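You operate a simulated robot arm through the tools that you are given. There is no shell and no other tool. Be economical: measure what you need, move in short steps, check, and stop when the job is done.

Carry out the task below with a simulated robot arm. There is one attempt and no reset: what you move stays moved.

Task
Pass the blue bag into the hatch by the USED door.
Fine: never both doors open; both end shut and latched.

It is judged by the outcome, as a careful person would: the job done as asked, and still so three seconds after it is handed in. It fails if anything else is knocked over, pushed out of place, dropped, spilled or broken.

Robot
A 7-joint arm with a two-finger parallel gripper on a trunk, on a base that drives. Base frame: it is fixed to the floor where the robot stands at the start and does not move with it; the origin is under the middle of the robot, x ahead of it, y to its left, z up. Readings come in mm, rad, newtons and seconds.
Its first joint turns from -2.897 to 2.897 rad. Places, roughly: hatch door marked clean [1300, 100, 1100]; hatch door marked used [1000, 200, 1100]; hatch floor [1100, 100, 900]; latch of the door marked clean [1200, -100, 1200]; latch of the door marked used [900, 0, 1200]. Payload 4.4 kg.
Tool frame: the origin (TCP) lies between the finger pads and is the grasp point; the fingertips stand 23 mm ahead of it; z points along the fingers, y is the line along which they close. The gripper opens to 94 mm. The fingers are 38 mm wide and 10 mm thick; the gripper's body (54 by 96 mm) begins 39 mm behind the TCP.
Orientation is that of the tool frame in the base frame, as [roll, pitch, yaw] about the fixed x, y, z axes, in that order (R = Rz(yaw) Ry(pitch) Rx(roll)). With the fingers straight down and closing along the base's y, the tool's x points along the base's -x, its y along +y and its z along -z.

Tools
- The arm moves only by the tool move_arm. Its argument "targets" is a list of rows, each an object (a shift or turn left out is 0, a gripper value left out holds the last) with "linear": the shift along the tool's x, y, z in mm, a list of three; "turn": the turn, a rotation vector about the tool's x, y, z in rad, a list of three. In form: [{"linear": [x, y, z], "turn": [wx, wy, wz]}, ...]. A call has 1 to 20 rows; each row is the pose to reach, as a shift and turn from the pose commanded when the call began, along the tool's axes at that moment. "grip" is the closure, from 0 (fully open) to 1 (shut), set as the call begins (left out, the last holds). A row lasts 0.2 s, in which the tool goes at most 50 mm and 0.15 rad; a call with a longer step from one row to the next is refused whole, and so is a gripper value outside its range. A pose out of reach is approached as far as the arm can. The call stops where the force on the tool passes 60 N (or 10 N more than at its start, if that is more) or the arm is blocked; 0.2 s more then pass. The fingers move at their own pace (about 108 mm/s each) and stop on an object; they squeeze with about 23 N. The grip force told is the motor's: it shows also when the fingers shut on nothing. Time passes only in rows, and 0.2 s behind the last, so rows that repeat a pose let the fingers close. It gives the time, the measured TCP pose, the force on the tool (base axes), the opening and the grip force at its end, in the units of the frame above (readings bear some noise), with the torque about the TCP (base axes, N m) and any sound that the robot's microphone picked up, and new pictures: "pictures" is both (left out), scene, wrist or none.
- Cameras (640 x 400 px; columns grow to the right, rows downward): "scene" is now at [176.1, 276.9, 1464.9]; the picture's right is [0.48, -0.88, 0.00], its down [-0.53, -0.29, -0.79] and it looks along [0.69, 0.38, -0.61] (base axes); focal length 214 px, centre (320, 200). "wrist" rides on the gripper at [86, 16, -75] in the tool frame; the picture's right is [-0.18, 0.98, 0.00], its down [-0.58, -0.11, -0.81] and it looks along [-0.79, -0.15, 0.59] (tool axes); focal length 243 px, centre (320, 200). There is no depth. A picture from a camera that has moved, and an enlarged one, comes with that camera's place and axes in the base frame and with its lens.
- roll_base(legs): drives the robot by 1 to 6 legs, each [ahead, left, turn to the left] in mm, mm and rad, along the robot's own axes; the way and the turn of a leg run together, so that a leg with both is an arc; at most 1500 mm and 3.142 rad a leg. The arm and the cameras ride along, it lands a little off, and it stops where it bumps. It gives what a move gives, and a new picture of the scene camera.
- aim_head(pan, tilt): turns the head with the scene camera to pan (to the left, within 2.094 rad either way) and tilt (down, from -0.506 to 1.204), counted from straight ahead of the robot. It gives what a move gives, and a new picture of the scene camera.
- close_up(camera, box): a new picture of the part [left, top, right, bottom] of that camera's present view, enlarged. No time passes.
- sign_off(): hands the job in; it is judged then, once.

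Go step by step. Nothing tells you exact positions but the pictures and the camera data: compare them with the known pose of the tool, close in by small moves and look again before you grip or let go. The budget is 120 turns and 260 pictures, counting those below and the enlarged ones. Unless the task says otherwise, let go and move clear before handing in.

The tools are called after ">>>" as name(argument=value, ...) on one line, values as JSON. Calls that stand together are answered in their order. move_arm: Moves the arm, as the interface text tells. Its arguments: {"type":"object","properties":{"targets":{"type":"array"},"grip":{"type":"number"},"pictures":{"type":"string","enum":["both","scene","wrist","none"]}},"required":["targets"]} The other tools are called the same way: roll_base (legs) drives the base; aim_head (pan, tilt) turns the head that bears the scene camera; close_up (camera, box) takes an enlarged picture of a part of a camera's view; sign_off () hands the job in.

At the start:

```text
time: 0.0
position: [518.2, 183.5, 1458.0]
tcp_rot: [3.14, 0.001, -3.141]
contact_force: [-0.5, -0.6, -0.8]
torque: [0.01, -0.01, 0.05]
width: 94.4
gripper_force: 0.0
robot x, y, heading: [-1.4, -0.4, 0.0]
head pan, tilt: [0.504, 0.654]
```

scene: 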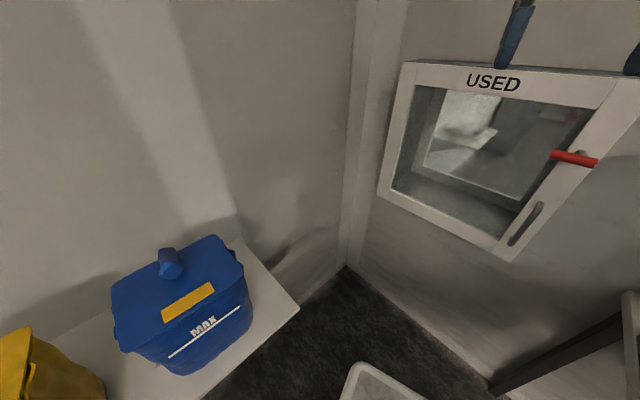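
wrist: 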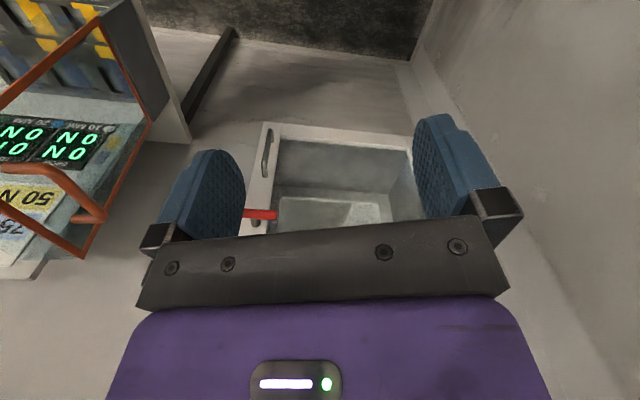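

I see the USED hatch door with a red latch and a handle, and the blue bag on a shelf to the left. I'll look around before moving.

>>> aim_head(pan=0.0, tilt=0.45)

>>> aim_head(pan=1.2, tilt=0.7)

>>> aim_head(pan=-0.9, tilt=0.6)

```text
time: 0.9
position: [518.5, 183.7, 1457.6]
tcp_rot: [-3.14, 0.0, 3.141]
contact_force: [0.7, 0.5, 0.2]
torque: [0.0, 0.01, 0.0]
width: 94.1
gripper_force: 0.1
robot x, y, heading: [1.9, 0.8, 0.005]
head pan, tilt: [0.0, 0.45]
camera scene: at [192.1, 235.2, 1483.1], right [0.0, -1.0, 0.0], down [-0.44, 0.0, -0.9], along [0.9, 0.0, -0.44], focal length 214 px, centre (320, 200)
```

scene: 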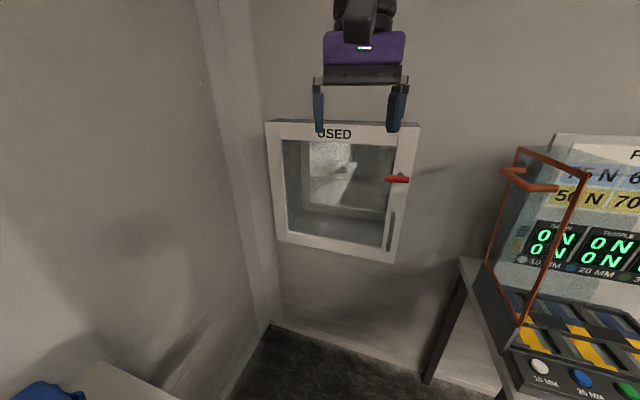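

```text
time: 2.3
position: [518.7, 183.6, 1457.9]
tcp_rot: [3.141, 0.0, -3.141]
contact_force: [0.0, 0.5, 0.3]
torque: [-0.01, 0.02, 0.01]
width: 94.2
gripper_force: 0.0
robot x, y, heading: [1.9, -3.4, 0.002]
head pan, tilt: [1.201, 0.7]
camera scene: at [131.0, 314.3, 1461.0], right [0.93, -0.36, 0.0], down [-0.23, -0.6, -0.77], along [0.28, 0.71, -0.64], focal length 214 px, centre (320, 200)
```

scene: 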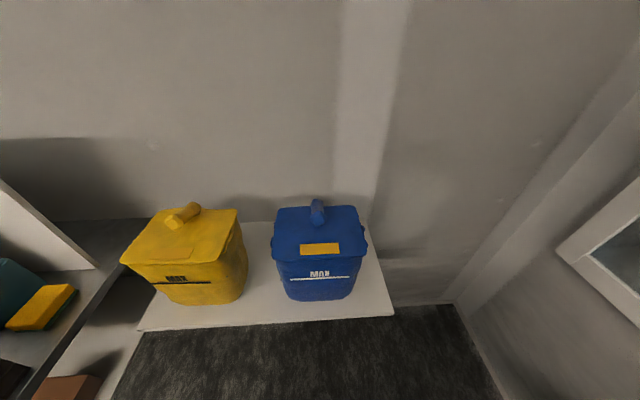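

```text
time: 4.3
position: [519.0, 184.5, 1458.2]
tcp_rot: [3.142, -0.001, -3.141]
contact_force: [0.6, 0.5, -0.3]
torque: [0.03, -0.01, -0.01]
width: 93.9
gripper_force: 0.0
robot x, y, heading: [1.8, 0.1, -0.002]
head pan, tilt: [-0.901, 0.6]
camera scene: at [155.1, 165.9, 1469.6], right [-0.78, -0.62, 0.0], down [-0.35, 0.44, -0.83], along [0.51, -0.65, -0.56], focal length 214 px, centre (320, 200)
```

scene: 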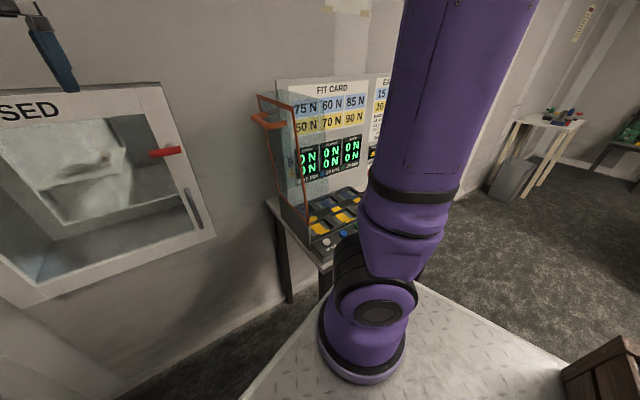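

The USED door faces me in the wall ahead, and the blue bag, which has a top handle, is to the left. I'll zoom in on both to measure them.

>>> aim_head(pan=0.0, tilt=0.45)

>>> close_up(camera="scene", box=[250, 100, 442, 270])

>>> aim_head(pan=1.2, tilt=0.7)

>>> close_up(camera="scene", box=[220, 180, 420, 320])

```text
time: 5.5
position: [519.1, 184.1, 1457.1]
tcp_rot: [3.14, 0.0, -3.141]
contact_force: [0.1, -0.2, 0.3]
torque: [-0.02, 0.01, 0.01]
width: 93.9
gripper_force: 0.1
robot x, y, heading: [-0.5, -2.3, 0.0]
head pan, tilt: [0.0, 0.45]
camera scene: at [192.1, 235.0, 1483.1], right [0.0, -1.0, 0.0], down [-0.44, 0.0, -0.9], along [0.9, 0.0, -0.44], focal length 214 px, centre (320, 200)
```

scene: 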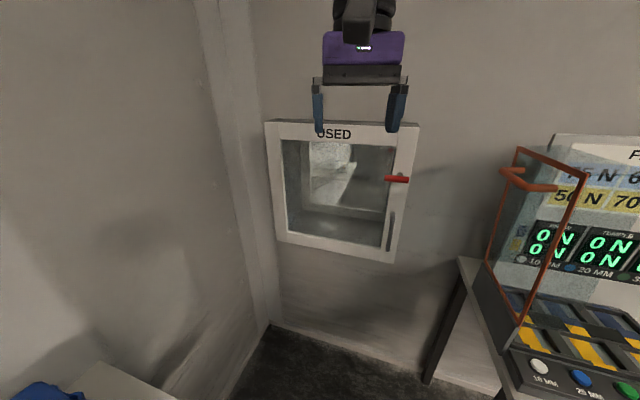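

```text
2.35 times, centred on (346, 185) of scene
camera zoom: at [192.1, 235.0, 1483.1], right [0.0, -1.0, 0.0], down [-0.44, 0.0, -0.9], along [0.9, 0.0, -0.44], focal length 505 px, centre (259, 235)
```

zoom: 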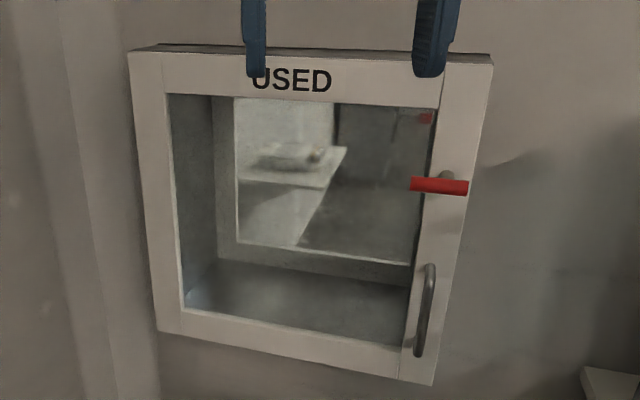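

```text
time: 6.9
position: [518.6, 184.2, 1457.8]
tcp_rot: [-3.141, 0.001, -3.14]
contact_force: [-0.1, -0.3, -0.3]
torque: [-0.02, -0.01, 0.0]
width: 94.1
gripper_force: 0.0
robot x, y, heading: [-0.6, -4.6, -0.003]
head pan, tilt: [1.201, 0.7]
camera scene: at [131.0, 314.3, 1461.0], right [0.93, -0.36, 0.0], down [-0.23, -0.6, -0.77], along [0.28, 0.71, -0.64], focal length 214 px, centre (320, 200)
```

scene: 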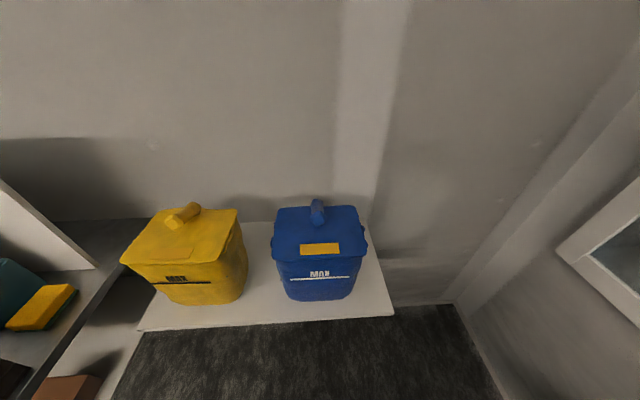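

```text
2.86 times, centred on (320, 250) of scene
camera zoom: at [131.0, 314.3, 1461.0], right [0.93, -0.36, 0.0], down [-0.23, -0.6, -0.77], along [0.28, 0.71, -0.64], focal length 613 px, centre (320, 57)
```

zoom: 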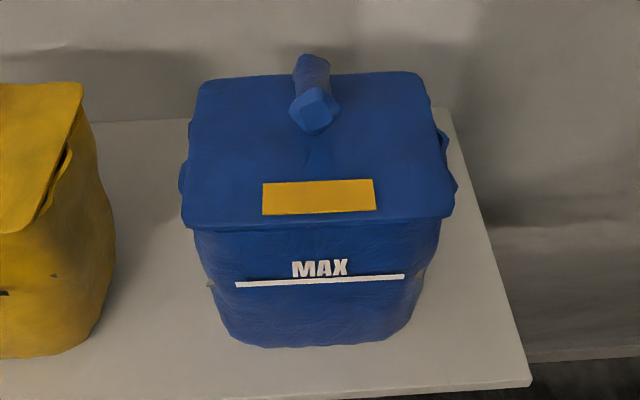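

The latch's inner end comes out near (860, 22, 1236), and the wall is yawed about 13°. I'll zoom in with the wrist camera on the door, and on both bags' knots.

>>> close_up(camera="wrist", box=[220, 100, 440, 237])

>>> close_up(camera="scene", box=[280, 190, 360, 240])

>>> aim_head(pan=0.1, tilt=0.35)

>>> close_up(camera="scene", box=[320, 140, 450, 221])

```text
2.91 times, centred on (330, 168) of wrist
camera zoom: at [432.9, 200.0, 1531.9], right [0.18, 0.98, 0.0], down [0.58, -0.11, 0.81], along [0.79, -0.15, -0.59], focal length 706 px, centre (291, 292)
```

zoom: 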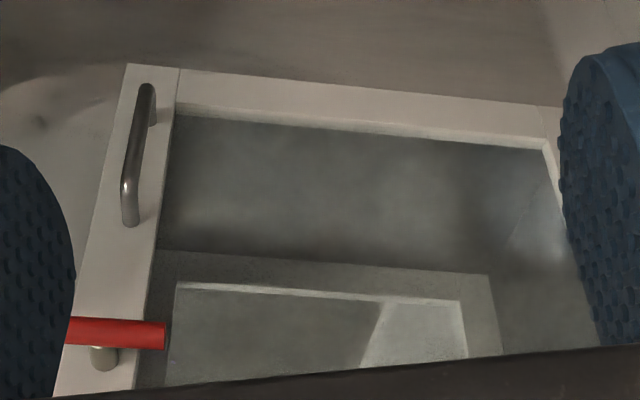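

```text
8.00 times, centred on (320, 215) of scene
camera zoom: at [131.0, 314.3, 1461.0], right [0.93, -0.36, 0.0], down [-0.23, -0.6, -0.77], along [0.28, 0.71, -0.64], focal length 1716 px, centre (320, 80)
```

zoom: 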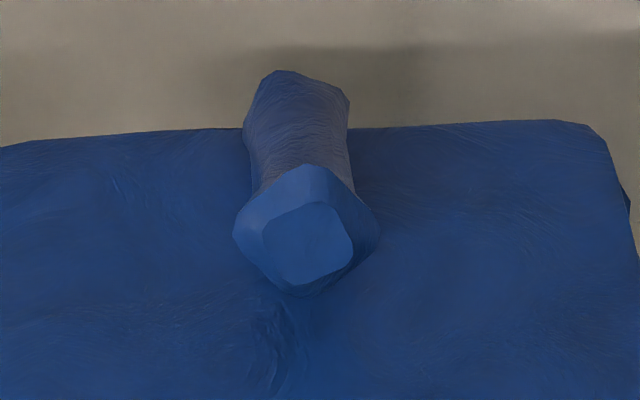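

```text
time: 8.3
position: [518.1, 183.6, 1457.5]
tcp_rot: [3.141, -0.001, 3.14]
contact_force: [0.1, -0.7, 0.8]
torque: [0.03, -0.01, -0.02]
width: 94.1
gripper_force: 0.1
robot x, y, heading: [-1.4, -0.9, 0.003]
head pan, tilt: [0.099, 0.351]
camera scene: at [192.8, 244.4, 1492.3], right [0.1, -0.99, 0.0], down [-0.34, -0.03, -0.94], along [0.93, 0.09, -0.34], focal length 214 px, centre (320, 200)
```

scene: 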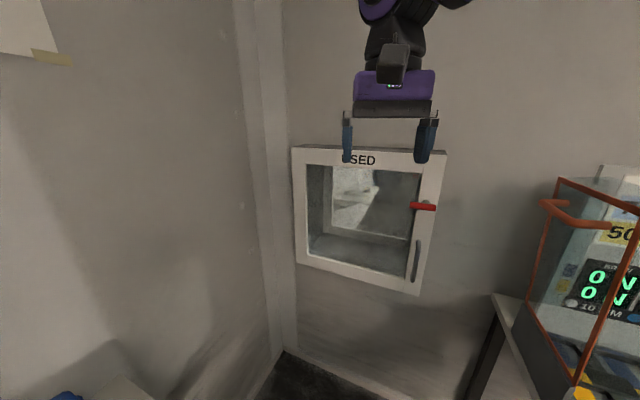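

```text
4.92 times, centred on (385, 180) of scene
camera zoom: at [192.8, 244.4, 1492.3], right [0.1, -0.99, 0.0], down [-0.34, -0.03, -0.94], along [0.93, 0.09, -0.34], focal length 1056 px, centre (0, 296)
```

zoom: 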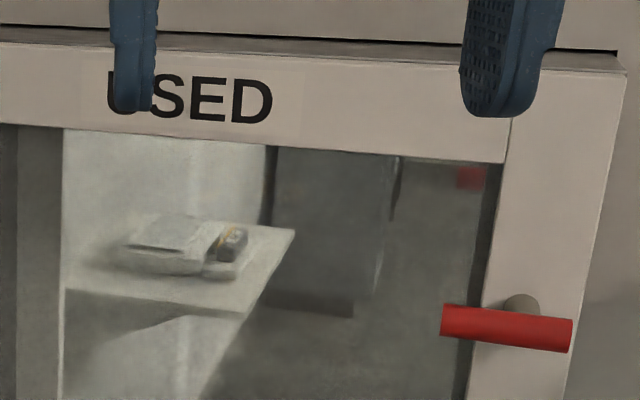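

Latched state appears to be bar horizontal on both doors, and the USED door spans roughly (877,-70) to (1010,425), z 860 to 1400. Next I'll swing the wrist camera toward the bag to triangulate it.

>>> move_arm(targets=[{"linear": [31, 29, 0], "turn": [0, 0, -0.08]}, {"linear": [62, 58, 0], "turn": [0, 0, -0.16]}, {"linear": [93, 86, 0], "turn": [0, 0, -0.24]}, {"linear": [124, 115, 0], "turn": [0, 0, -0.32]}, {"linear": [155, 144, 0], "turn": [0, 0, -0.4]}, {"linear": [185, 173, 0], "turn": [0, 0, -0.48]}, {"linear": [216, 202, 0], "turn": [0, 0, -0.56]}, {"linear": [247, 231, 0], "turn": [0, 0, -0.64]}, {"linear": [278, 260, 0], "turn": [0, 0, -0.72]}, {"linear": [309, 288, 0], "turn": [0, 0, -0.8]}, {"linear": [340, 317, 0], "turn": [0, 0, -0.88]}, {"linear": [371, 346, 0], "turn": [0, 0, -0.96]}], pictures="both")

```text
time: 10.9
position: [147.7, 528.5, 1457.1]
tcp_rot: [3.141, -0.001, -2.181]
contact_force: [0.1, -0.4, 1.2]
torque: [0.06, 0.04, -0.02]
width: 94.1
gripper_force: 0.0
robot x, y, heading: [-2.9, 0.9, -0.008]
head pan, tilt: [0.099, 0.351]
camera scene: at [193.3, 243.6, 1492.4], right [0.1, -1.0, 0.0], down [-0.34, -0.03, -0.94], along [0.93, 0.09, -0.34], focal length 214 px, centre (320, 200)
camera wrist: at [85.9, 467.5, 1530.6], right [-0.7, 0.71, 0.0], down [0.42, 0.41, 0.81], along [0.58, 0.56, -0.59], focal length 243 px, centre (320, 200)
```

scene: 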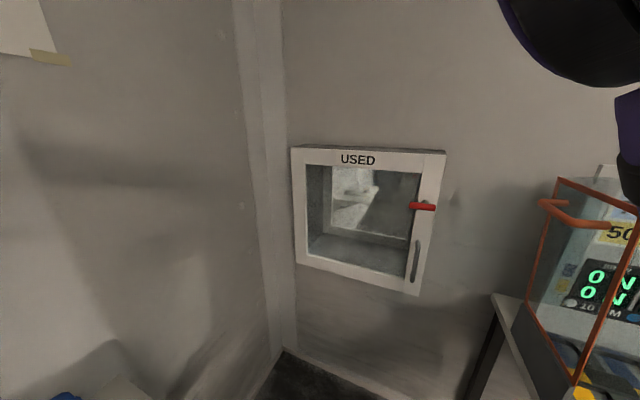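
wrist: 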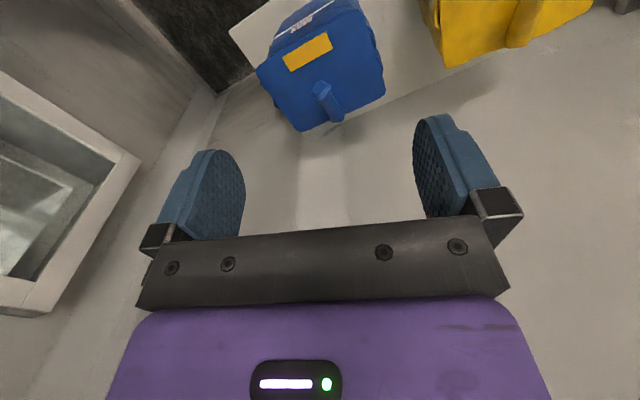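

>>> close_up(camera="wrist", box=[220, 0, 420, 140])

>>> close_up(camera="scene", box=[284, 140, 464, 300])

```text
2.86 times, centred on (320, 70) of wrist
camera zoom: at [85.9, 467.5, 1530.6], right [-0.7, 0.71, 0.0], down [0.42, 0.41, 0.81], along [0.58, 0.56, -0.59], focal length 693 px, centre (320, 571)
```

zoom: 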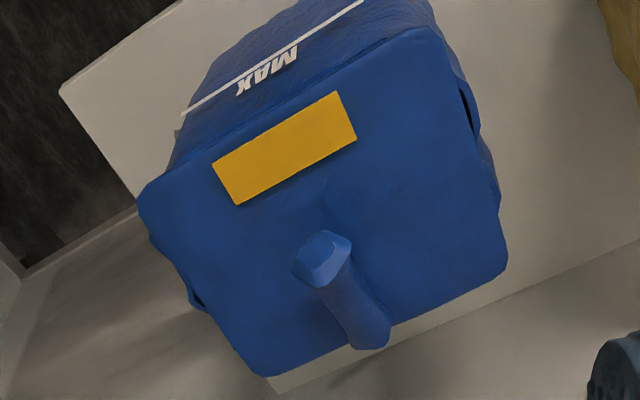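

```text
2.50 times, centred on (374, 220) of scene
camera zoom: at [193.3, 243.6, 1492.4], right [0.1, -1.0, 0.0], down [-0.34, -0.03, -0.94], along [0.93, 0.09, -0.34], focal length 536 px, centre (185, 150)
```

zoom: 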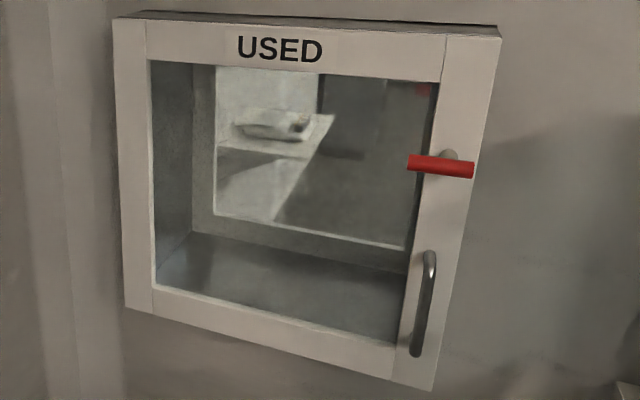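

The bag's knot is a roughly horizontal bar from (249,627,1124) to (275,704,1106), and the shelf is at z≈835. Now I'll bring the arm in front of the latch.

>>> move_arm(targets=[{"linear": [10, -45, 5], "turn": [0, 0, 0.102]}, {"linear": [20, -90, 10], "turn": [0, 0, 0.204]}, {"linear": [30, -135, 14], "turn": [0, 0, 0.306]}, {"linear": [40, -180, 19], "turn": [0, 0, 0.407]}, {"linear": [50, -224, 24], "turn": [0, 0, 0.509]}, {"linear": [60, -269, 28], "turn": [0, 0, 0.611]}, {"linear": [71, -314, 33], "turn": [0, 0, 0.713]}, {"linear": [81, -359, 38], "turn": [0, 0, 0.815]}, {"linear": [91, -404, 43], "turn": [0, 0, 0.916]}, {"linear": [101, -449, 48], "turn": [0, 0, 1.018]}, {"linear": [111, -494, 52], "turn": [0, 0, 1.12]}, {"linear": [121, -538, 57], "turn": [0, 0, 1.222]}], pictures="none")

>>> move_arm(targets=[{"turn": [0, -0.14, 0]}, {"turn": [0, -0.28, 0]}, {"turn": [0, -0.42, 0]}, {"turn": [0, -0.56, 0]}, {"turn": [0, -0.7, 0]}, {"turn": [0, -0.84, 0]}, {"turn": [0, -0.98, 0]}, {"turn": [0, -1.12, 0]}, {"turn": [0, -1.26, 0]}, {"turn": [0, -1.4, 0]}, {"turn": [0, -1.5, 0]}, {"turn": [0, -1.571, 0]}], pictures="both")

```text
time: 13.5
position: [519.0, 123.5, 1399.9]
tcp_rot: [3.141, 0.0, 2.88]
contact_force: [0.0, 0.1, 0.1]
torque: [-0.01, -0.02, 0.02]
width: 93.9
gripper_force: 0.1
robot x, y, heading: [-1.2, -2.4, -0.001]
head pan, tilt: [0.099, 0.351]
```

```text
time: 15.9
position: [510.4, 48.4, 1434.7]
tcp_rot: [1.977, 1.386, 1.624]
contact_force: [0.4, 0.6, -0.2]
torque: [-0.02, 0.03, -0.04]
width: 94.3
gripper_force: 0.0
robot x, y, heading: [3.7, -2.2, 0.0]
head pan, tilt: [0.099, 0.351]
stopped in row 12: the arm was blocked; the commanded pose is now the measured one
camera scene: at [192.6, 246.9, 1493.6], right [0.13, -0.99, 0.0], down [-0.33, -0.04, -0.94], along [0.94, 0.12, -0.33], focal length 214 px, centre (320, 200)
camera wrist: at [444.4, 104.3, 1358.4], right [0.34, 0.87, 0.35], down [-0.79, 0.07, 0.61], along [0.51, -0.48, 0.71], focal length 243 px, centre (320, 200)
```

scene: 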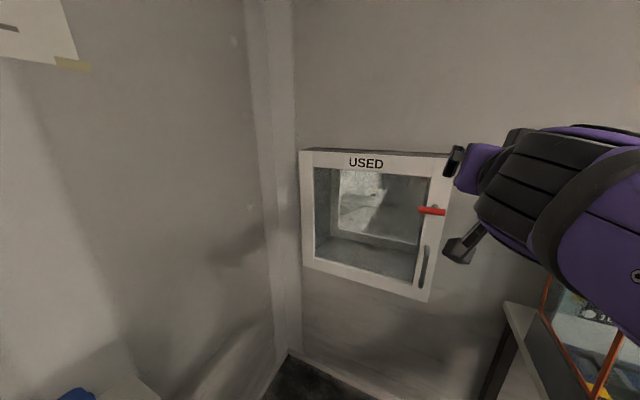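
wrist: 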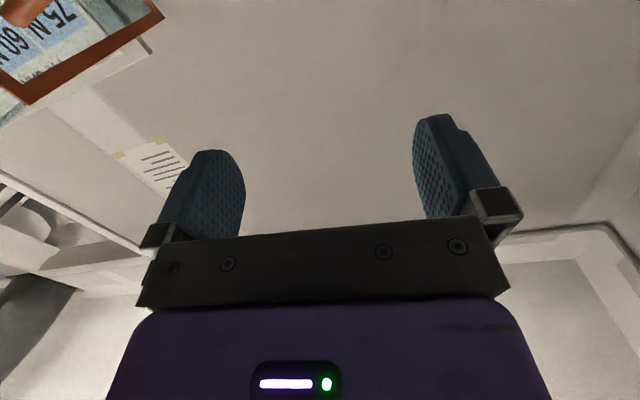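

The arm hit a joint limit because it was too close to the robot. I'll move it forward and down while correcting the orientation.

>>> move_arm(targets=[{"linear": [22, 9, 29]}, {"linear": [43, 17, 58]}, {"linear": [65, 26, 87], "turn": [-0.03, -0.022, -0.057]}, {"linear": [87, 34, 116], "turn": [-0.06, -0.043, -0.115]}, {"linear": [108, 43, 145], "turn": [-0.09, -0.065, -0.172]}], pictures="both")

```text
time: 16.5
position: [526.0, 88.8, 1414.3]
tcp_rot: [1.85, 1.32, 1.674]
contact_force: [-0.3, 0.9, -1.1]
torque: [0.02, 0.03, -0.04]
width: 93.9
gripper_force: 0.0
robot x, y, heading: [-1.7, 1.9, 0.003]
head pan, tilt: [0.099, 0.351]
stopped in row 2: the arm was blocked; the commanded pose is now the measured one
camera scene: at [192.8, 248.0, 1494.7], right [0.14, -0.99, 0.0], down [-0.32, -0.04, -0.95], along [0.94, 0.13, -0.32], focal length 214 px, centre (320, 200)
camera wrist: at [454.1, 138.3, 1338.9], right [0.18, 0.89, 0.41], down [-0.8, -0.11, 0.59], along [0.58, -0.43, 0.69], focal length 243 px, centre (320, 200)
```

scene: 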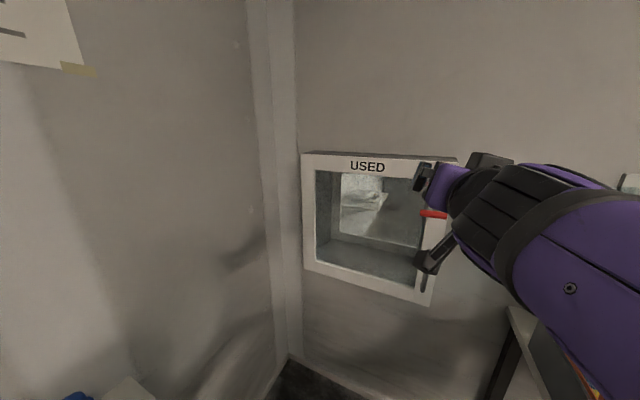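
wrist: 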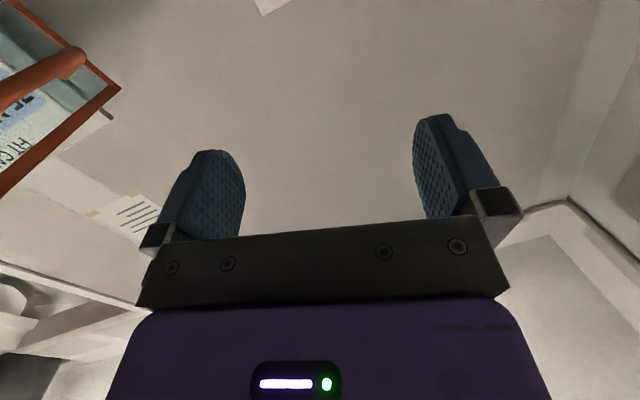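

The upper arm seems to press against the head. I'll pitch the tool back down first, then extend out and re-pitch farther from the robot.

>>> move_arm(targets=[{"turn": [0, 0.14, 0]}, {"turn": [0, 0.28, 0]}, {"turn": [0, 0.42, 0]}, {"turn": [0, 0.56, 0]}, {"turn": [0, 0.7, 0]}, {"turn": [0, 0.8, 0]}], pictures="scene")

```text
time: 17.9
position: [526.7, 88.6, 1414.6]
tcp_rot: [2.833, 0.677, 2.764]
contact_force: [-0.5, -0.2, -0.3]
torque: [-0.03, -0.01, 0.02]
width: 94.2
gripper_force: 0.0
robot x, y, heading: [2.8, -0.4, -0.005]
head pan, tilt: [0.099, 0.351]
camera scene: at [192.7, 244.4, 1492.4], right [0.1, -1.0, 0.0], down [-0.34, -0.03, -0.94], along [0.93, 0.09, -0.34], focal length 214 px, centre (320, 200)
```

scene: 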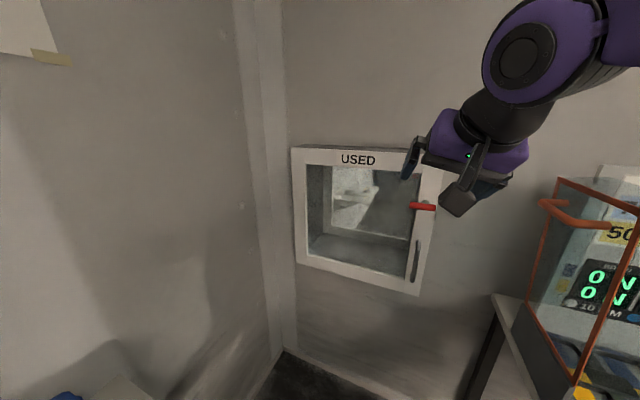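

>>> move_arm(targets=[{"linear": [-11, -5, 38], "turn": [0.046, -0.019, -0.02]}, {"linear": [-22, -10, 77], "turn": [0.091, -0.037, -0.04]}, {"linear": [-33, -15, 115], "turn": [0.137, -0.056, -0.06]}, {"linear": [-44, -20, 154], "turn": [0.182, -0.074, -0.081]}, {"linear": [-55, -25, 192], "turn": [0.228, -0.093, -0.101]}], pictures="none")

>>> move_arm(targets=[{"turn": [0, -0.13, 0]}, {"turn": [0, -0.26, 0]}, {"turn": [0, -0.39, 0]}, {"turn": [0, -0.52, 0]}, {"turn": [0, -0.65, 0]}, {"turn": [0, -0.785, 0]}], pictures="both")

```text
time: 19.1
position: [690.2, 61.4, 1300.2]
tcp_rot: [3.137, 0.787, 2.875]
contact_force: [-1.3, 0.8, 0.3]
torque: [0.01, 0.0, -0.04]
width: 93.8
gripper_force: 0.0
robot x, y, heading: [-3.6, 2.0, 0.001]
head pan, tilt: [0.099, 0.351]
```

```text
time: 20.1
position: [702.2, 16.0, 1288.3]
tcp_rot: [2.575, 0.999, 2.361]
contact_force: [-0.7, -0.2, -0.2]
torque: [0.0, -0.03, -0.02]
width: 93.9
gripper_force: 0.0
robot x, y, heading: [3.1, -0.3, 0.002]
head pan, tilt: [0.099, 0.351]
stopped in row 4: the arm was blocked; the commanded pose is now the measured one
camera scene: at [141.1, 316.1, 1476.2], right [0.89, -0.46, 0.0], down [-0.23, -0.45, -0.86], along [0.39, 0.77, -0.5], focal length 214 px, centre (320, 200)
camera wrist: at [609.2, 72.6, 1253.6], right [0.34, 0.83, 0.44], down [-0.52, -0.23, 0.83], along [0.79, -0.51, 0.35], focal length 243 px, centre (320, 200)
```

scene: 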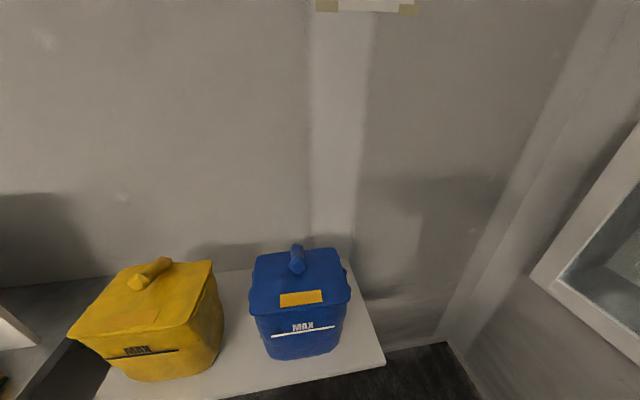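
wrist: 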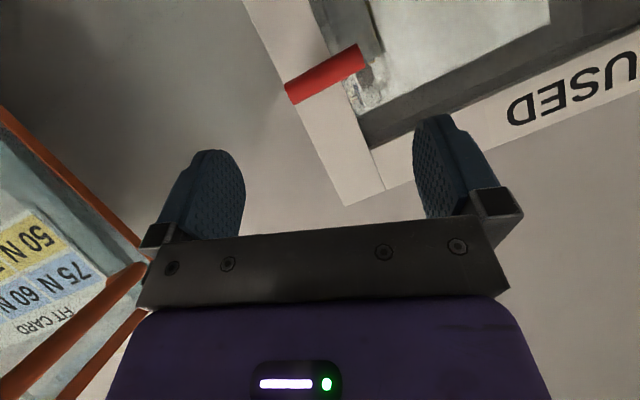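

The arm can't hold a level tool this close in, since its elbow pushes the head. I'll work with a pitched tool instead, but this wrist view shows the latch well, so I'll zoom in before backing out.

>>> close_up(camera="wrist", box=[240, 0, 420, 130])

>>> move_arm(targets=[{"linear": [4, 14, -7], "turn": [0.052, 0.097, -0.085]}, {"linear": [8, 28, -14], "turn": [0.103, 0.193, -0.169]}, {"linear": [12, 42, -21], "turn": [0.155, 0.29, -0.254]}], pictures="both")

```text
3.08 times, centred on (330, 65) of wrist
camera zoom: at [609.2, 72.6, 1253.6], right [0.34, 0.83, 0.44], down [-0.52, -0.23, 0.83], along [0.79, -0.51, 0.35], focal length 746 px, centre (289, 615)
```

zoom: 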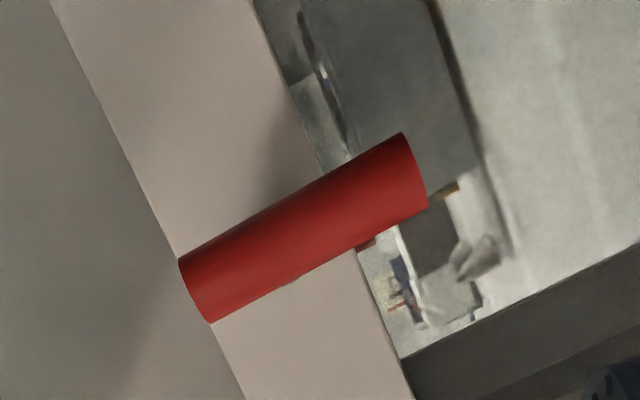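

```text
time: 20.9
position: [692.1, 61.2, 1299.7]
tcp_rot: [-3.124, 0.792, 2.893]
contact_force: [-0.6, 0.2, 0.1]
torque: [-0.03, -0.03, -0.02]
width: 94.3
gripper_force: 0.0
robot x, y, heading: [0.7, -0.0, -0.001]
head pan, tilt: [0.099, 0.351]
camera scene: at [192.6, 244.7, 1492.4], right [0.1, -0.99, 0.0], down [-0.34, -0.03, -0.94], along [0.93, 0.09, -0.34], focal length 214 px, centre (320, 200)
camera wrist: at [586.1, 107.2, 1289.8], right [0.38, 0.92, 0.12], down [-0.18, -0.05, 0.98], along [0.91, -0.4, 0.15], focal length 243 px, centre (320, 200)
```

scene: 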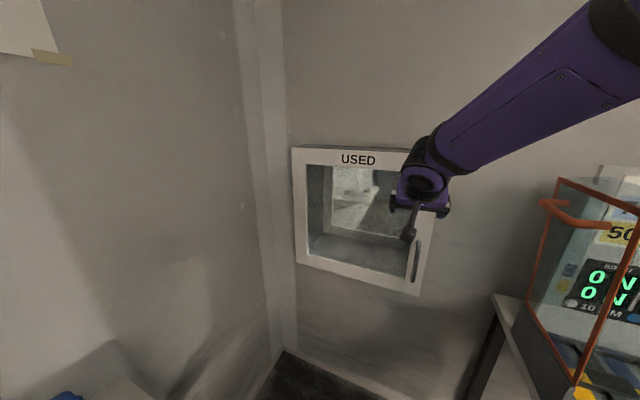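
wrist: 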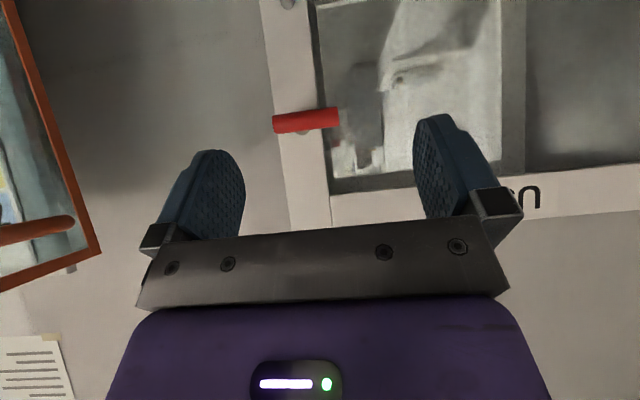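

The bar runs from about (860,22) to (840,-53) at z≈1238, pivoting near its middle. I'll close the fingers, bring the tool vertical above the inner end, and push down.

>>> move_arm(targets=[{"linear": [-21, 0, 19], "turn": [0, 0.131, 0]}, {"linear": [-43, 0, 38], "turn": [0, 0.262, 0]}, {"linear": [-64, 0, 57], "turn": [0, 0.393, 0]}, {"linear": [-86, 0, 76], "turn": [0, 0.524, 0]}, {"linear": [-107, 0, 95], "turn": [0, 0.655, 0]}, {"linear": [-128, 0, 114], "turn": [0, 0.785, 0]}], grip=1, pictures="both")

>>> close_up(camera="scene", box=[350, 140, 470, 220])

```text
time: 22.3
position: [855.8, 17.3, 1310.9]
tcp_rot: [-3.132, 0.001, 2.878]
contact_force: [-27.1, 1.6, -6.9]
torque: [0.06, -1.09, -0.66]
width: 0.1
gripper_force: 22.3
robot x, y, heading: [2.8, -1.8, -0.003]
head pan, tilt: [0.099, 0.351]
camera scene: at [191.0, 244.5, 1492.5], right [0.1, -0.99, 0.0], down [-0.34, -0.03, -0.94], along [0.93, 0.09, -0.34], focal length 214 px, centre (320, 200)
camera wrist: at [776.5, 56.2, 1384.0], right [0.43, 0.9, -0.01], down [0.53, -0.25, 0.81], along [0.73, -0.36, -0.59], focal length 243 px, centre (320, 200)
```

scene: 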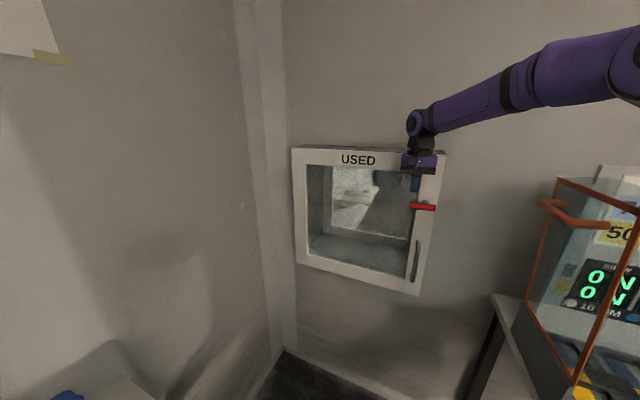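
wrist: 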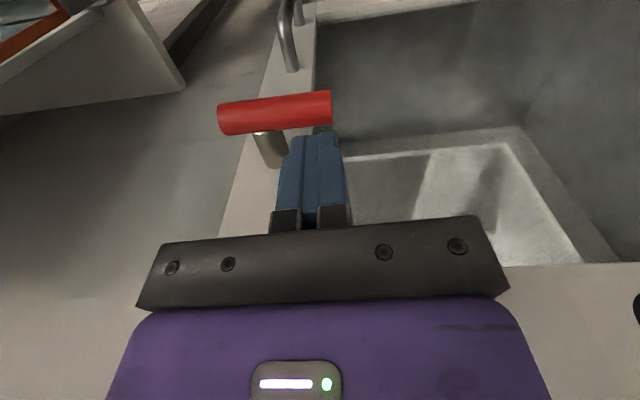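

```text
5.00 times, centred on (410, 180) of scene
camera zoom: at [191.0, 244.5, 1492.5], right [0.1, -0.99, 0.0], down [-0.34, -0.03, -0.94], along [0.93, 0.09, -0.34], focal length 1072 px, centre (-130, 300)
```

zoom: 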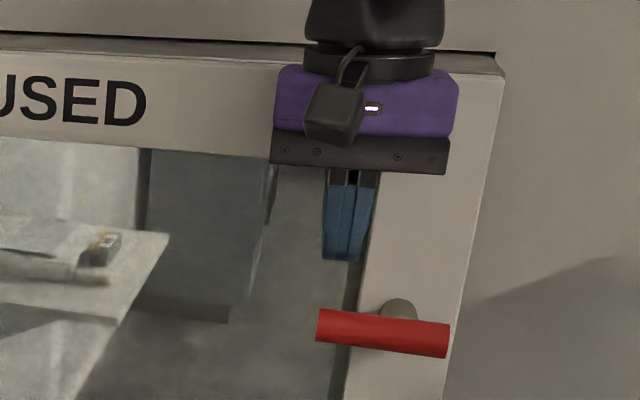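

The gripper body is touching the door face, with about 27 N on it. I'll back off and lean the tool 20° so that only the fingertips reach forward.

>>> move_arm(targets=[{"linear": [15, 0, 0]}, {"linear": [15, 0, 0], "turn": [0, -0.12, 0]}, {"linear": [12, 0, 0], "turn": [0, -0.24, 0]}, {"linear": [9, 0, 5], "turn": [0, -0.35, 0]}], pictures="wrist")

>>> close_up(camera="scene", box=[350, 140, 470, 220])

```text
time: 23.3
position: [848.4, 17.3, 1305.3]
tcp_rot: [-3.131, 0.358, 2.882]
contact_force: [0.6, -0.1, -0.3]
torque: [0.02, 0.02, 0.01]
width: 0.0
gripper_force: 23.1
robot x, y, heading: [-3.2, 1.4, 0.001]
head pan, tilt: [0.099, 0.351]
camera wrist: at [749.9, 62.7, 1344.8], right [0.42, 0.9, 0.06], down [0.23, -0.16, 0.96], along [0.88, -0.39, -0.27], focal length 243 px, centre (320, 200)
```

wrist: 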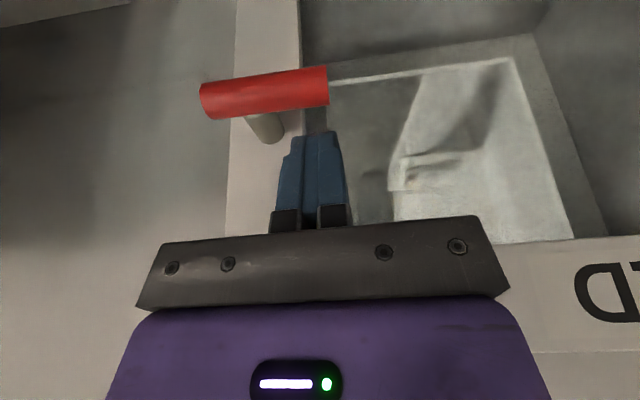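

```text
5.00 times, centred on (410, 180) of scene
camera zoom: at [193.2, 244.3, 1492.4], right [0.1, -0.99, 0.0], down [-0.34, -0.03, -0.94], along [0.93, 0.09, -0.34], focal length 1072 px, centre (-130, 300)
```

zoom: 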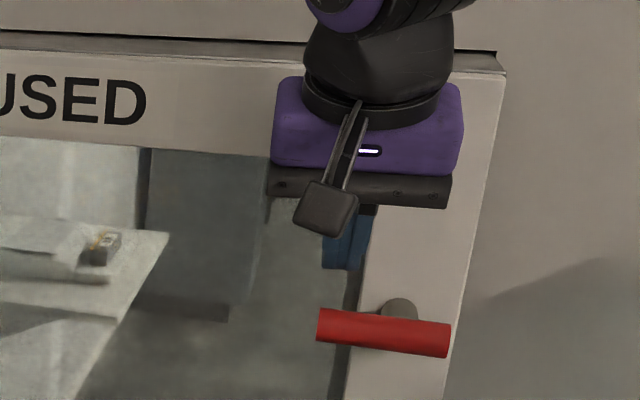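

The bar's centre is at (852,-16,1239), with the fingertips about 26 mm above its inner end. I'm pushing down.

>>> move_arm(targets=[{"linear": [5, 0, 14]}, {"linear": [8, 0, 22]}, {"linear": [10, 0, 28]}, {"linear": [12, 0, 33]}, {"linear": [14, 0, 37]}, {"linear": [16, 0, 42]}, {"linear": [18, 0, 47]}], pictures="wrist")

>>> close_up(camera="scene", box=[350, 140, 470, 220])

```text
time: 24.9
position: [848.3, 19.3, 1256.5]
tcp_rot: [-3.133, 0.357, 2.882]
contact_force: [0.2, 3.3, 2.8]
torque: [0.02, 0.01, 0.06]
width: 0.0
gripper_force: 23.2
robot x, y, heading: [2.7, 0.6, -0.005]
head pan, tilt: [0.099, 0.351]
camera wrist: at [748.7, 62.7, 1294.8], right [0.42, 0.9, 0.05], down [0.23, -0.16, 0.96], along [0.88, -0.39, -0.28], focal length 243 px, centre (320, 200)
```

wrist: 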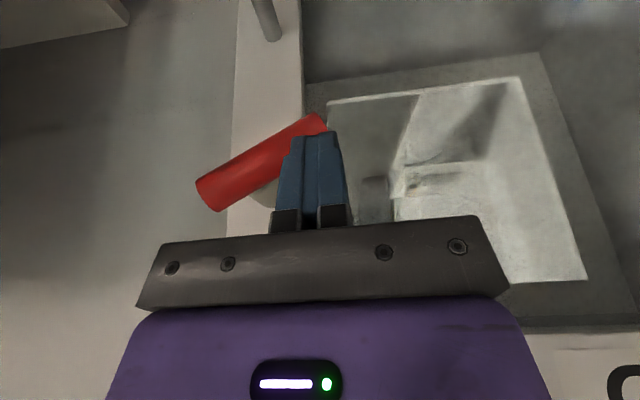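

```text
5.00 times, centred on (410, 180) of scene
camera zoom: at [192.8, 244.7, 1492.3], right [0.1, -0.99, 0.0], down [-0.34, -0.03, -0.94], along [0.93, 0.09, -0.34], focal length 1072 px, centre (-130, 300)
```

zoom: 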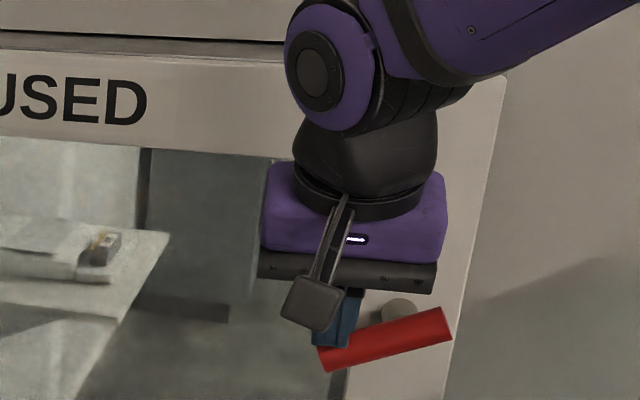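

It turns easily, inner end downward. I'll continue, following the arc until the bar is vertical.

>>> move_arm(targets=[{"linear": [4, -2, 9]}, {"linear": [7, -6, 19]}, {"linear": [11, -12, 28]}, {"linear": [12, -18, 33]}, {"linear": [12, -26, 33]}, {"linear": [12, -34, 33]}], pictures="wrist")

>>> close_up(camera="scene", box=[350, 140, 470, 220])

```text
time: 26.2
position: [840.9, 2.6, 1223.2]
tcp_rot: [-3.14, 0.365, 2.893]
contact_force: [-2.2, 11.0, 0.3]
torque: [-0.18, 0.02, 0.08]
width: 0.2
gripper_force: 23.7
robot x, y, heading: [2.2, 0.6, 0.005]
head pan, tilt: [0.099, 0.351]
stopped in row 6: the force on the tool passed its limit at 65 N (the readings are from after the stop); the commanded pose is now the measured one
camera wrist: at [742.6, 45.1, 1262.1], right [0.41, 0.91, 0.06], down [0.22, -0.17, 0.96], along [0.89, -0.38, -0.27], focal length 243 px, centre (320, 200)
```

wrist: 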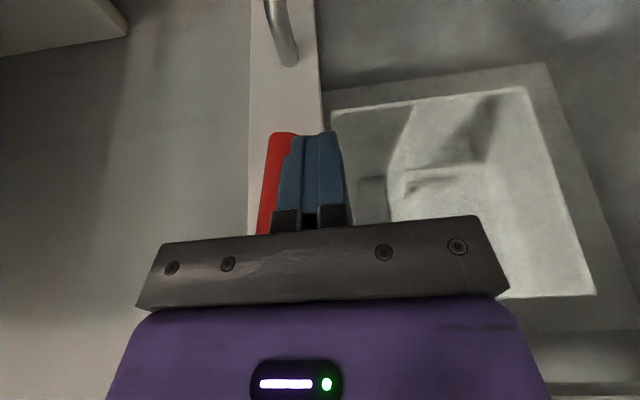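

```text
5.00 times, centred on (410, 180) of scene
camera zoom: at [192.6, 246.2, 1492.3], right [0.1, -0.99, 0.0], down [-0.34, -0.04, -0.94], along [0.93, 0.1, -0.34], focal length 1072 px, centre (-130, 300)
```

zoom: 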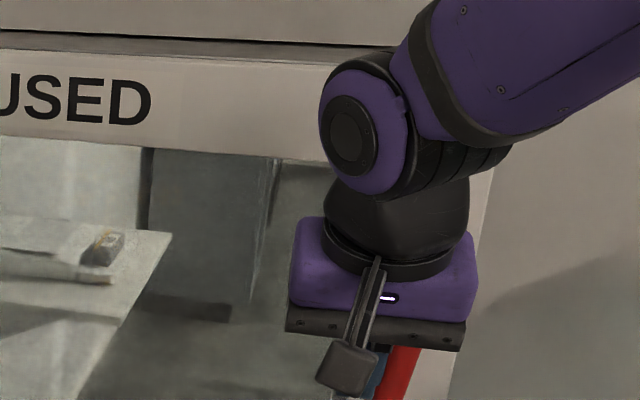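

The bar is now vertical against its stop, so the latch should be released. I'll back off, open the fingers, pitch to 45° and look at the pull handle.

>>> move_arm(targets=[{"linear": [40, 8, -15]}, {"linear": [77, 8, -29]}, {"linear": [110, 4, -10], "turn": [0, -0.14, 0]}, {"linear": [140, -2, 15], "turn": [0, -0.28, 0]}, {"linear": [167, -9, 36], "turn": [0, -0.42, 0]}], grip=1, pictures="none")

>>> move_arm(targets=[{"linear": [0, 0, 0]}, {"linear": [0, 0, 0]}, {"linear": [0, 0, 0]}], grip=0, pictures="both")

>>> close_up(camera="scene", box=[350, 180, 500, 280])

```text
time: 27.4
position: [698.6, 23.3, 1129.2]
tcp_rot: [3.136, 0.767, 2.851]
contact_force: [2.7, 1.2, 2.0]
torque: [-0.08, 0.15, -0.04]
width: 0.1
gripper_force: 23.4
robot x, y, heading: [0.4, -0.7, 0.003]
head pan, tilt: [0.099, 0.351]
```

```text
time: 28.2
position: [701.0, 27.3, 1130.6]
tcp_rot: [-3.138, 0.782, 2.892]
contact_force: [-1.2, 0.9, -0.3]
torque: [-0.01, 0.01, -0.02]
width: 94.0
gripper_force: 0.1
robot x, y, heading: [-1.9, 2.9, 0.005]
head pan, tilt: [0.099, 0.351]
camera scene: at [192.7, 245.3, 1492.4], right [0.1, -0.99, 0.0], down [-0.34, -0.03, -0.94], along [0.93, 0.1, -0.34], focal length 214 px, centre (320, 200)
camera wrist: at [595.2, 71.4, 1122.5], right [0.37, 0.92, 0.13], down [-0.18, -0.06, 0.98], along [0.91, -0.39, 0.14], focal length 243 px, centre (320, 200)
```

scene: 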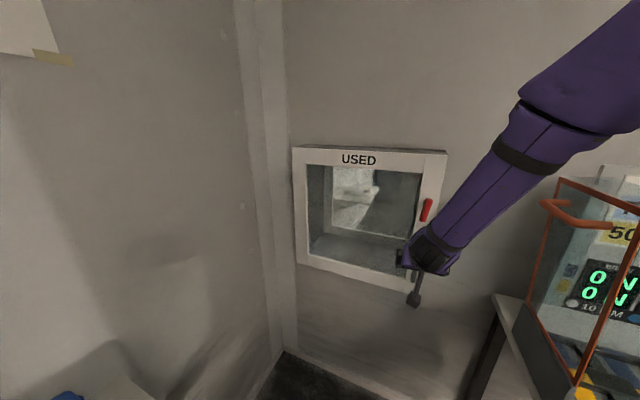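
wrist: 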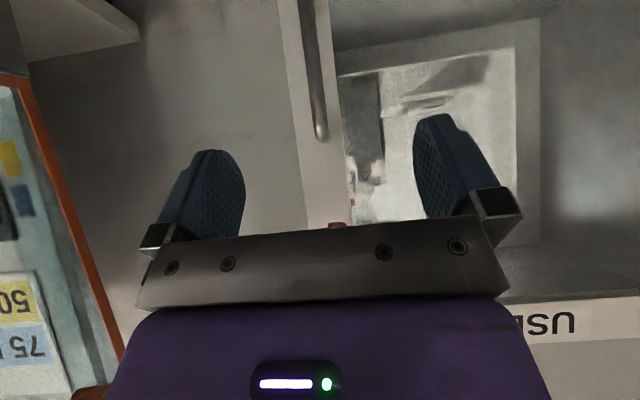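

```text
4.00 times, centred on (425, 230) of scene
camera zoom: at [192.7, 245.3, 1492.4], right [0.1, -0.99, 0.0], down [-0.34, -0.03, -0.94], along [0.93, 0.1, -0.34], focal length 858 px, centre (-100, 80)
```

zoom: 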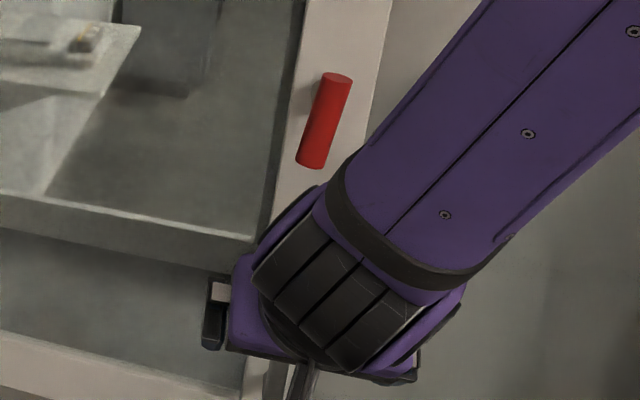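

The latch bar is now vertical. I'll centre the open fingers on the handle at z≈1030 and look closer.

>>> move_arm(targets=[{"linear": [7, -6, 40]}, {"linear": [14, -11, 80]}, {"linear": [21, -17, 120]}], pictures="both")

>>> close_up(camera="scene", box=[350, 200, 470, 300])

```text
time: 29.0
position: [763.0, -7.4, 1032.1]
tcp_rot: [-3.138, 0.786, 2.892]
contact_force: [-0.5, 0.6, 0.2]
torque: [0.0, 0.04, -0.04]
width: 94.0
gripper_force: 0.0
robot x, y, heading: [-0.1, 2.3, -0.003]
head pan, tilt: [0.099, 0.351]
camera scene: at [191.7, 245.9, 1492.4], right [0.1, -0.99, 0.0], down [-0.34, -0.04, -0.94], along [0.93, 0.1, -0.34], focal length 214 px, centre (320, 200)
camera wrist: at [657.8, 37.5, 1023.3], right [0.37, 0.92, 0.13], down [-0.18, -0.06, 0.98], along [0.91, -0.39, 0.14], focal length 243 px, centre (320, 200)
```

scene: 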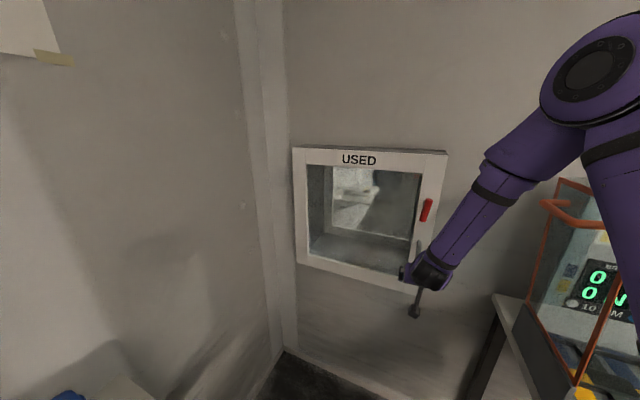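
wrist: 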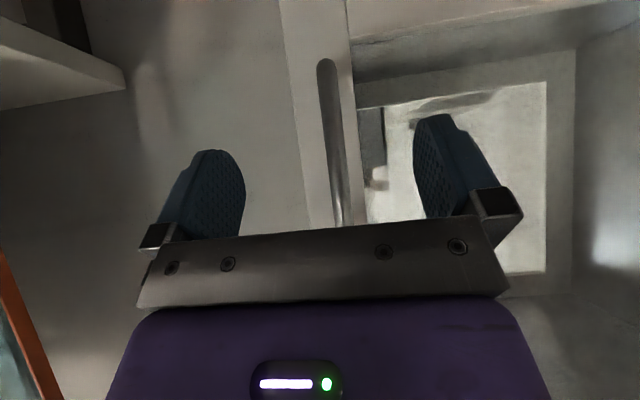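

```text
4.00 times, centred on (410, 250) of scene
camera zoom: at [191.7, 245.9, 1492.4], right [0.1, -0.99, 0.0], down [-0.34, -0.04, -0.94], along [0.93, 0.1, -0.34], focal length 858 px, centre (-40, 0)
```

zoom: 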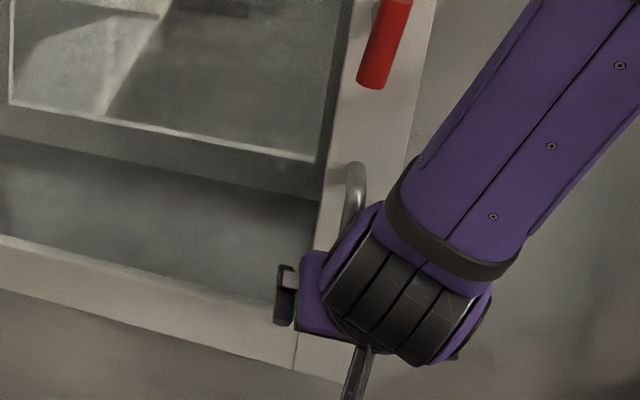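

The handle is centred between the fingers. I'm advancing until the fingertips touch the door face.

>>> move_arm(targets=[{"linear": [-25, 2, 25]}, {"linear": [-42, 3, 42]}, {"linear": [-46, 3, 46]}, {"linear": [-50, 3, 50]}, {"linear": [-54, 3, 54]}, {"linear": [-58, 3, 58]}, {"linear": [-62, 3, 62]}, {"linear": [-66, 3, 66]}, {"linear": [-70, 3, 70]}, {"linear": [-74, 3, 74]}], pictures="wrist")

```text
time: 30.6
position: [845.2, -24.5, 1031.5]
tcp_rot: [-3.138, 0.782, 2.895]
contact_force: [-32.7, -0.9, 25.0]
torque: [0.09, -2.1, 0.03]
width: 94.0
gripper_force: 0.0
robot x, y, heading: [-3.1, -1.5, 0.005]
head pan, tilt: [0.099, 0.351]
stopped in row 8: the force on the tool passed its limit at 70 N (the readings are from after the stop); the commanded pose is now the measured one
camera wrist: at [739.1, 19.7, 1023.0], right [0.37, 0.92, 0.13], down [-0.18, -0.07, 0.98], along [0.91, -0.38, 0.14], focal length 243 px, centre (320, 200)
```

wrist: 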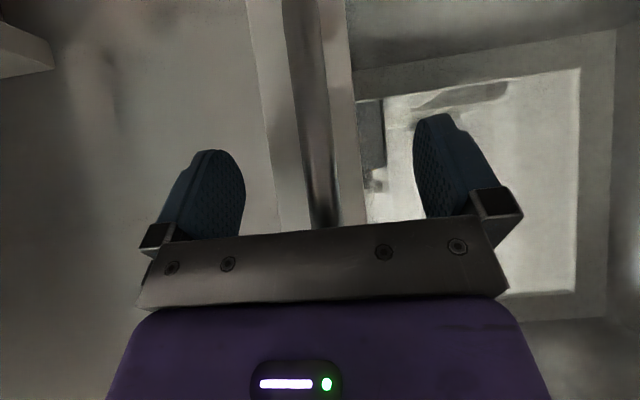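

Contact. I'll back off about 5 mm and close on the handle.

>>> move_arm(targets=[{"linear": [4, 0, -4]}, {"linear": [4, 0, -4]}, {"linear": [4, 0, -4]}, {"linear": [4, 0, -4]}, {"linear": [4, 0, -4]}], grip=1, pictures="wrist")

```text
time: 31.9
position: [842.0, -22.3, 1029.7]
tcp_rot: [-3.138, 0.78, 2.896]
contact_force: [1.7, 2.7, 0.7]
torque: [1.23, -1.59, -0.2]
width: 15.9
gripper_force: 44.9
robot x, y, heading: [-2.1, 4.3, 0.002]
head pan, tilt: [0.099, 0.351]
camera wrist: at [736.3, 21.2, 1021.1], right [0.37, 0.92, 0.13], down [-0.17, -0.07, 0.98], along [0.91, -0.38, 0.14], focal length 243 px, centre (320, 200)
```

wrist: 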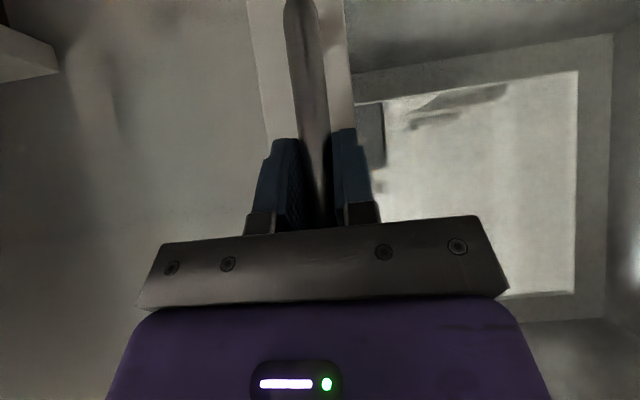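

I have the handle (width 16 mm). I'm pulling along the arc about the left hinge in small steps.

>>> move_arm(targets=[{"linear": [12, 2.5, -12]}, {"linear": [24, 5, -23]}, {"linear": [35, 8.5, -35]}, {"linear": [47, 12, -46.5]}, {"linear": [59, 17, -58]}, {"linear": [70, 22, -69]}], pictures="scene")

```text
time: 33.2
position: [752.3, 25.2, 1029.2]
tcp_rot: [-3.138, 0.78, 2.902]
contact_force: [22.6, 30.7, 2.9]
torque: [1.37, 0.1, 0.19]
width: 16.1
gripper_force: 44.8
robot x, y, heading: [-1.6, 3.7, -0.001]
head pan, tilt: [0.099, 0.351]
camera scene: at [193.1, 246.8, 1492.0], right [0.1, -0.99, 0.0], down [-0.34, -0.04, -0.94], along [0.93, 0.09, -0.34], focal length 214 px, centre (320, 200)
```

scene: 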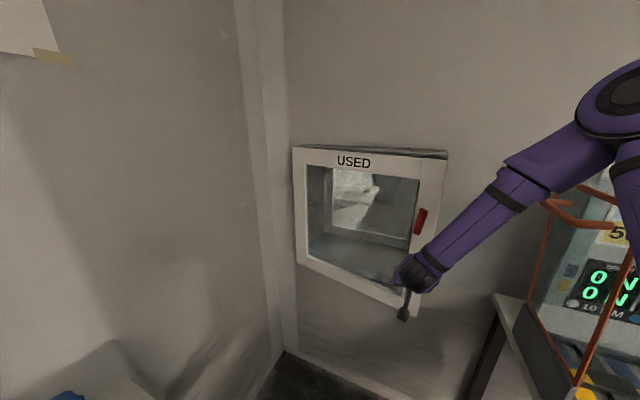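

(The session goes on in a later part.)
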